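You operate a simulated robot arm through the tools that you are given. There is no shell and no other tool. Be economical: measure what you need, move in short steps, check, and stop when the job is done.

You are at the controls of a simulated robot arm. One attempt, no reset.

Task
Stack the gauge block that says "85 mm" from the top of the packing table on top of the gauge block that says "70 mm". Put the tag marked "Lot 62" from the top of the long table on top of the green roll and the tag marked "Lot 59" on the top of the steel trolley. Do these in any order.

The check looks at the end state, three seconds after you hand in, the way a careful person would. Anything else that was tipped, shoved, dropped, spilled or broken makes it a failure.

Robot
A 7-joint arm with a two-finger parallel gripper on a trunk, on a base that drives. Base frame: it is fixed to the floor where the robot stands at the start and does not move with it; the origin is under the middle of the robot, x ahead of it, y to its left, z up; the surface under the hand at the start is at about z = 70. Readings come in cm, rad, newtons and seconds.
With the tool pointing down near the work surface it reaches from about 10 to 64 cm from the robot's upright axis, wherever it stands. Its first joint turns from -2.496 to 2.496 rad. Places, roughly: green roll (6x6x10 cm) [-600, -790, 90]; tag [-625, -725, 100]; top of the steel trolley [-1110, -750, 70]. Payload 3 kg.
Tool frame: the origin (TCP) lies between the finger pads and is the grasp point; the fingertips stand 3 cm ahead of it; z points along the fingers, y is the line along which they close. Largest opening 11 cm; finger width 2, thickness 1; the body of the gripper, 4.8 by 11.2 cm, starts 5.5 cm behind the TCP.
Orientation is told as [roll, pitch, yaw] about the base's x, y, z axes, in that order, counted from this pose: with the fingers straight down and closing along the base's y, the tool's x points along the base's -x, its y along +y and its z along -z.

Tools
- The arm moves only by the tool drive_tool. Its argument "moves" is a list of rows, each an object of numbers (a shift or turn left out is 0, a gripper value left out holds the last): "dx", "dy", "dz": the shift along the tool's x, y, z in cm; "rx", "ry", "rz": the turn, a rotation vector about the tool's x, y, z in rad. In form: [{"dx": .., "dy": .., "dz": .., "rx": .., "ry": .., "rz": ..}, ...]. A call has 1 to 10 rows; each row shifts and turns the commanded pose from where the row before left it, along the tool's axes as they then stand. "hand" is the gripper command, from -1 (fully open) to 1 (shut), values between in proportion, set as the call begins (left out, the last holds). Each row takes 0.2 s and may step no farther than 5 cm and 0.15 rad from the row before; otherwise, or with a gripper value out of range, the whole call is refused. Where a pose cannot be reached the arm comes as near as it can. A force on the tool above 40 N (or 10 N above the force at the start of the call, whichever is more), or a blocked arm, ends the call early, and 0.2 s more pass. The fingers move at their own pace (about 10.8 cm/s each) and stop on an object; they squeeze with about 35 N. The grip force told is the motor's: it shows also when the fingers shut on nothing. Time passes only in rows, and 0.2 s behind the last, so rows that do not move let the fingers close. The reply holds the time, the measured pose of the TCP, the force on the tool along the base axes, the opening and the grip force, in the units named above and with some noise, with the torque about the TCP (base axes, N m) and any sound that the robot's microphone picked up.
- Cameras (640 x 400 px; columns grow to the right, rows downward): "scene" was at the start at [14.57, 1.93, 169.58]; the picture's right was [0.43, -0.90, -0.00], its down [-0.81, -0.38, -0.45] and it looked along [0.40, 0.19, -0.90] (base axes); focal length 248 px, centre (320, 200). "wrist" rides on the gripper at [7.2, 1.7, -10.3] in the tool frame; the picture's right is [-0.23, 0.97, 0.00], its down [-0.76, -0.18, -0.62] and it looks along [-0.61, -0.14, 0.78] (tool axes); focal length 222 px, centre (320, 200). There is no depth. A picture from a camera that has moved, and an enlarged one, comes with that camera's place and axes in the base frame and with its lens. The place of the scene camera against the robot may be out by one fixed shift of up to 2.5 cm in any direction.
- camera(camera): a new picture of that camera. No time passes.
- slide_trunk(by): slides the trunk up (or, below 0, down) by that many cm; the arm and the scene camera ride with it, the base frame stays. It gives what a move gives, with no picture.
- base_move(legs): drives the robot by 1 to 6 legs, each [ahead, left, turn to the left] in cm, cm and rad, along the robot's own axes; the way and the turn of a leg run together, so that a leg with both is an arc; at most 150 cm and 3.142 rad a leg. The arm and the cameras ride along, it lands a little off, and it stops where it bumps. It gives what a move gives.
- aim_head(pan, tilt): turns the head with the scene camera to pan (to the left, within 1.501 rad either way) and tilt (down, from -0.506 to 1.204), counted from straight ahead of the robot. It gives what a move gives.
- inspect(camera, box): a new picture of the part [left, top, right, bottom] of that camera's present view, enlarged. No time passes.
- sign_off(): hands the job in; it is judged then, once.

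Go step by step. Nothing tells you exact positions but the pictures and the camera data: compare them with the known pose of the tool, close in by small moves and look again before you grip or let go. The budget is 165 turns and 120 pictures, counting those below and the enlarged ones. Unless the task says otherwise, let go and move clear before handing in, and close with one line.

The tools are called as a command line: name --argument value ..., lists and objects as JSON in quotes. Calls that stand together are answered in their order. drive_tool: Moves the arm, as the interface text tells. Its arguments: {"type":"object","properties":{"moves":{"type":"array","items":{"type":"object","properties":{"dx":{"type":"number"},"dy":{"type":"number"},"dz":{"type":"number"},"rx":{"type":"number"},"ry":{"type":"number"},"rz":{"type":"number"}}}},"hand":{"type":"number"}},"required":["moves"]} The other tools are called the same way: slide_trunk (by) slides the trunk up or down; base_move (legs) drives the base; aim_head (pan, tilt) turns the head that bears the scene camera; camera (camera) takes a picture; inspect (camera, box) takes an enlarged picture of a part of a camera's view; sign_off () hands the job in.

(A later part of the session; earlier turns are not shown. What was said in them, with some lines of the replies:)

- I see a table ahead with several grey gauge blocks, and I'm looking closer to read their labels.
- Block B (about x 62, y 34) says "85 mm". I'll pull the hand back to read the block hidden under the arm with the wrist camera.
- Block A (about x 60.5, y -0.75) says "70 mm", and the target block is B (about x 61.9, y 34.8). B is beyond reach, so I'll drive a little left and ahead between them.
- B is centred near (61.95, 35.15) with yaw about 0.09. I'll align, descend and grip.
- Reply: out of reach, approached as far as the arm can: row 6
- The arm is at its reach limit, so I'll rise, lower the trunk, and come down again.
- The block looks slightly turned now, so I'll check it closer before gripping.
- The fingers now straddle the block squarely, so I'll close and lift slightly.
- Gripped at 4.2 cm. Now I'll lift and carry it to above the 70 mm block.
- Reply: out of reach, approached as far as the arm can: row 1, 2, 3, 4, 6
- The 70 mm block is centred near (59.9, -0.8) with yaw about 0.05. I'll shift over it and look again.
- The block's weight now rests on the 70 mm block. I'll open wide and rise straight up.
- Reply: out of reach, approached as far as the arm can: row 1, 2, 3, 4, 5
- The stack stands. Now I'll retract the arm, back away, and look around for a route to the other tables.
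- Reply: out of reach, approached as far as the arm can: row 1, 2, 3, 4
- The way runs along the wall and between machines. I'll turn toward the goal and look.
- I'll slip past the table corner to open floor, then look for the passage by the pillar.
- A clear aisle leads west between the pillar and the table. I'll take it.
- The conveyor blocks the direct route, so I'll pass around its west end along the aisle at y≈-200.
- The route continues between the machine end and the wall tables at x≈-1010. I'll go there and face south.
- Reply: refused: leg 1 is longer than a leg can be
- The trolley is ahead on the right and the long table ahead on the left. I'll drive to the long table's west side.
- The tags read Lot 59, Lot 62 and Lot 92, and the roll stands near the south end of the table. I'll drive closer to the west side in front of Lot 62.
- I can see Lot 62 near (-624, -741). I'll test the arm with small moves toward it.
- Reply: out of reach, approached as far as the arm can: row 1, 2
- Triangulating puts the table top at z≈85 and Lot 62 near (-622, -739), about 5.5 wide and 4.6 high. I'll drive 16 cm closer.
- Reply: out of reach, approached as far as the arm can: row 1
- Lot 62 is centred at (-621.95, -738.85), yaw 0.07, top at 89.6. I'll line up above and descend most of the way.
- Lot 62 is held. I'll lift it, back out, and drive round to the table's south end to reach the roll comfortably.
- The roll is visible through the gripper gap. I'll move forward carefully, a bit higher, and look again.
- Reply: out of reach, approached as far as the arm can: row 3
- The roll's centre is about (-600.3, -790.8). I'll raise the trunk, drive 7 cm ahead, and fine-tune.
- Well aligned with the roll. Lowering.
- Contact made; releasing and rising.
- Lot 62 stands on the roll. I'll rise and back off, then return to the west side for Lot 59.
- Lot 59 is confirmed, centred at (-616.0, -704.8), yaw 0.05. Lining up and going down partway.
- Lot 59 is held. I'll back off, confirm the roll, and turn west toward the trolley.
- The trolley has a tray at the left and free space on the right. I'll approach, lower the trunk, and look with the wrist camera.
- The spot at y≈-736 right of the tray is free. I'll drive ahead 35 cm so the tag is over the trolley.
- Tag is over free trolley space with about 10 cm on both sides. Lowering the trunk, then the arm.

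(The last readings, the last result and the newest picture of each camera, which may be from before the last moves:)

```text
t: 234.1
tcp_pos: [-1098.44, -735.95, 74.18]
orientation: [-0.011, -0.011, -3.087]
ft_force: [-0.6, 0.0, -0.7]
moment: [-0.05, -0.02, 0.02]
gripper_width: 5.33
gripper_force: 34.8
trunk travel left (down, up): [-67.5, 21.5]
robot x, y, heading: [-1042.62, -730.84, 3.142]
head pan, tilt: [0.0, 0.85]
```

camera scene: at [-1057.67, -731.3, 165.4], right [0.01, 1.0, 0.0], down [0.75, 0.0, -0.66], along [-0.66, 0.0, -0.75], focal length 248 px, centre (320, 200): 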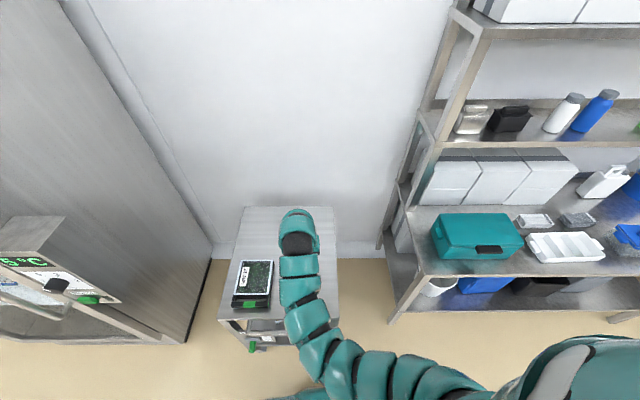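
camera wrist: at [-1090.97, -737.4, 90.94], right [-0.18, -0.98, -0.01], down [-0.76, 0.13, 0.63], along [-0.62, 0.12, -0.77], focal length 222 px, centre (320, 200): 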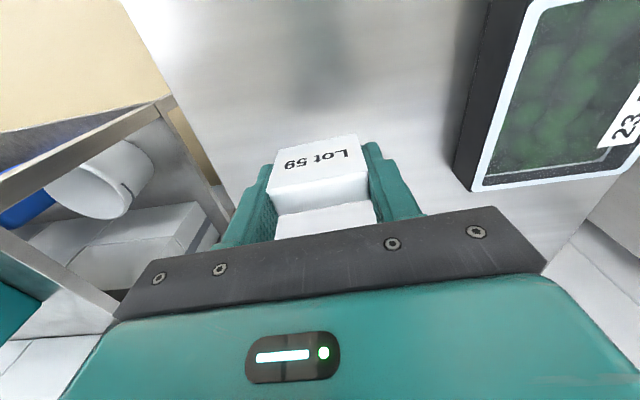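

drive_tool --moves '[{"dz": 0.12}, {}]'

drive_tool --moves '[{"dz": 0.1}, {}]'

```text
t: 234.7
tcp_pos: [-1098.47, -736.0, 74.01]
orientation: [-0.011, -0.011, -3.088]
ft_force: [-0.4, -0.3, 3.9]
moment: [-0.08, 0.0, 0.01]
gripper_width: 5.32
gripper_force: 34.4
trunk travel left (down, up): [-67.5, 21.5]
robot x, y, heading: [-1042.59, -730.53, 3.137]
head pan, tilt: [0.0, 0.85]
```

```text
t: 235.2
tcp_pos: [-1098.43, -735.92, 74.02]
orientation: [-0.01, -0.012, -3.089]
ft_force: [0.1, 1.1, 13.1]
moment: [-0.33, -0.05, 0.02]
gripper_width: 5.34
gripper_force: 34.8
trunk travel left (down, up): [-67.5, 21.5]
robot x, y, heading: [-1042.58, -730.41, 3.134]
head pan, tilt: [0.0, 0.85]
```

The tag is resting on the trolley. I'll release it and rise.

drive_tool --moves '[{"dz": -0.1}, {}, {}, {"dz": -1}, {"dz": -2}, {"dz": -3}, {"dz": -3}]' --hand -0.65

camera --camera "wrist"

```text
t: 236.8
tcp_pos: [-1098.39, -735.93, 83.06]
orientation: [-0.011, -0.01, -3.088]
ft_force: [0.7, -0.8, 0.5]
moment: [-0.01, 0.01, 0.01]
gripper_width: 9.09
gripper_force: 0.1
trunk travel left (down, up): [-67.5, 21.5]
robot x, y, heading: [-1042.62, -730.43, 3.134]
head pan, tilt: [0.0, 0.85]
```

```text
47 pictures are left
camera wrist: at [-1090.93, -737.3, 93.37], right [-0.18, -0.98, -0.01], down [-0.76, 0.13, 0.63], along [-0.62, 0.12, -0.77], focal length 222 px, centre (320, 200)
```

wrist: 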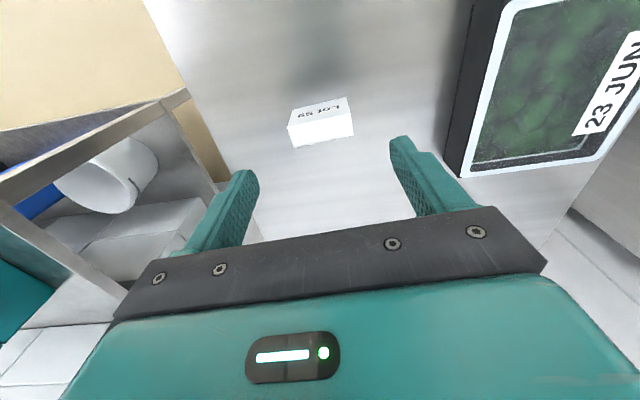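

base_move --legs '[[-50, 0, 0]]'

inspect --camera "scene" --box '[220, 150, 380, 290]'

```text
t: 239.8
tcp_pos: [-1048.32, -736.21, 83.06]
orientation: [-0.01, -0.011, -3.088]
ft_force: [-0.2, 0.0, 1.0]
moment: [0.0, -0.02, -0.02]
gripper_width: 9.09
gripper_force: 0.1
trunk travel left (down, up): [-67.5, 21.5]
robot x, y, heading: [-992.72, -730.97, 3.138]
head pan, tilt: [0.0, 0.85]
```

```text
2.86 times, centred on (300, 220) of scene
camera zoom: at [-1007.47, -731.55, 156.42], right [0.0, 1.0, 0.0], down [0.75, 0.0, -0.66], along [-0.66, 0.0, -0.75], focal length 709 px, centre (377, 143)
```

zoom: 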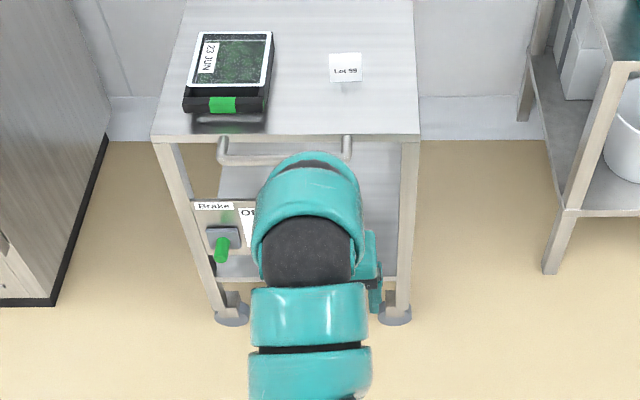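

All three items are where they belong, and the hand is clear. Handing in.

sign_off

```text
The job is handed in.
```

The job is handed in: the 85 mm block is on the 70 mm block, the Lot 62 tag is on the green roll, and the Lot 59 tag is on the steel trolley. The 85 mm block was turned slightly on the table before I gripped it; I saw nothing else disturbed.
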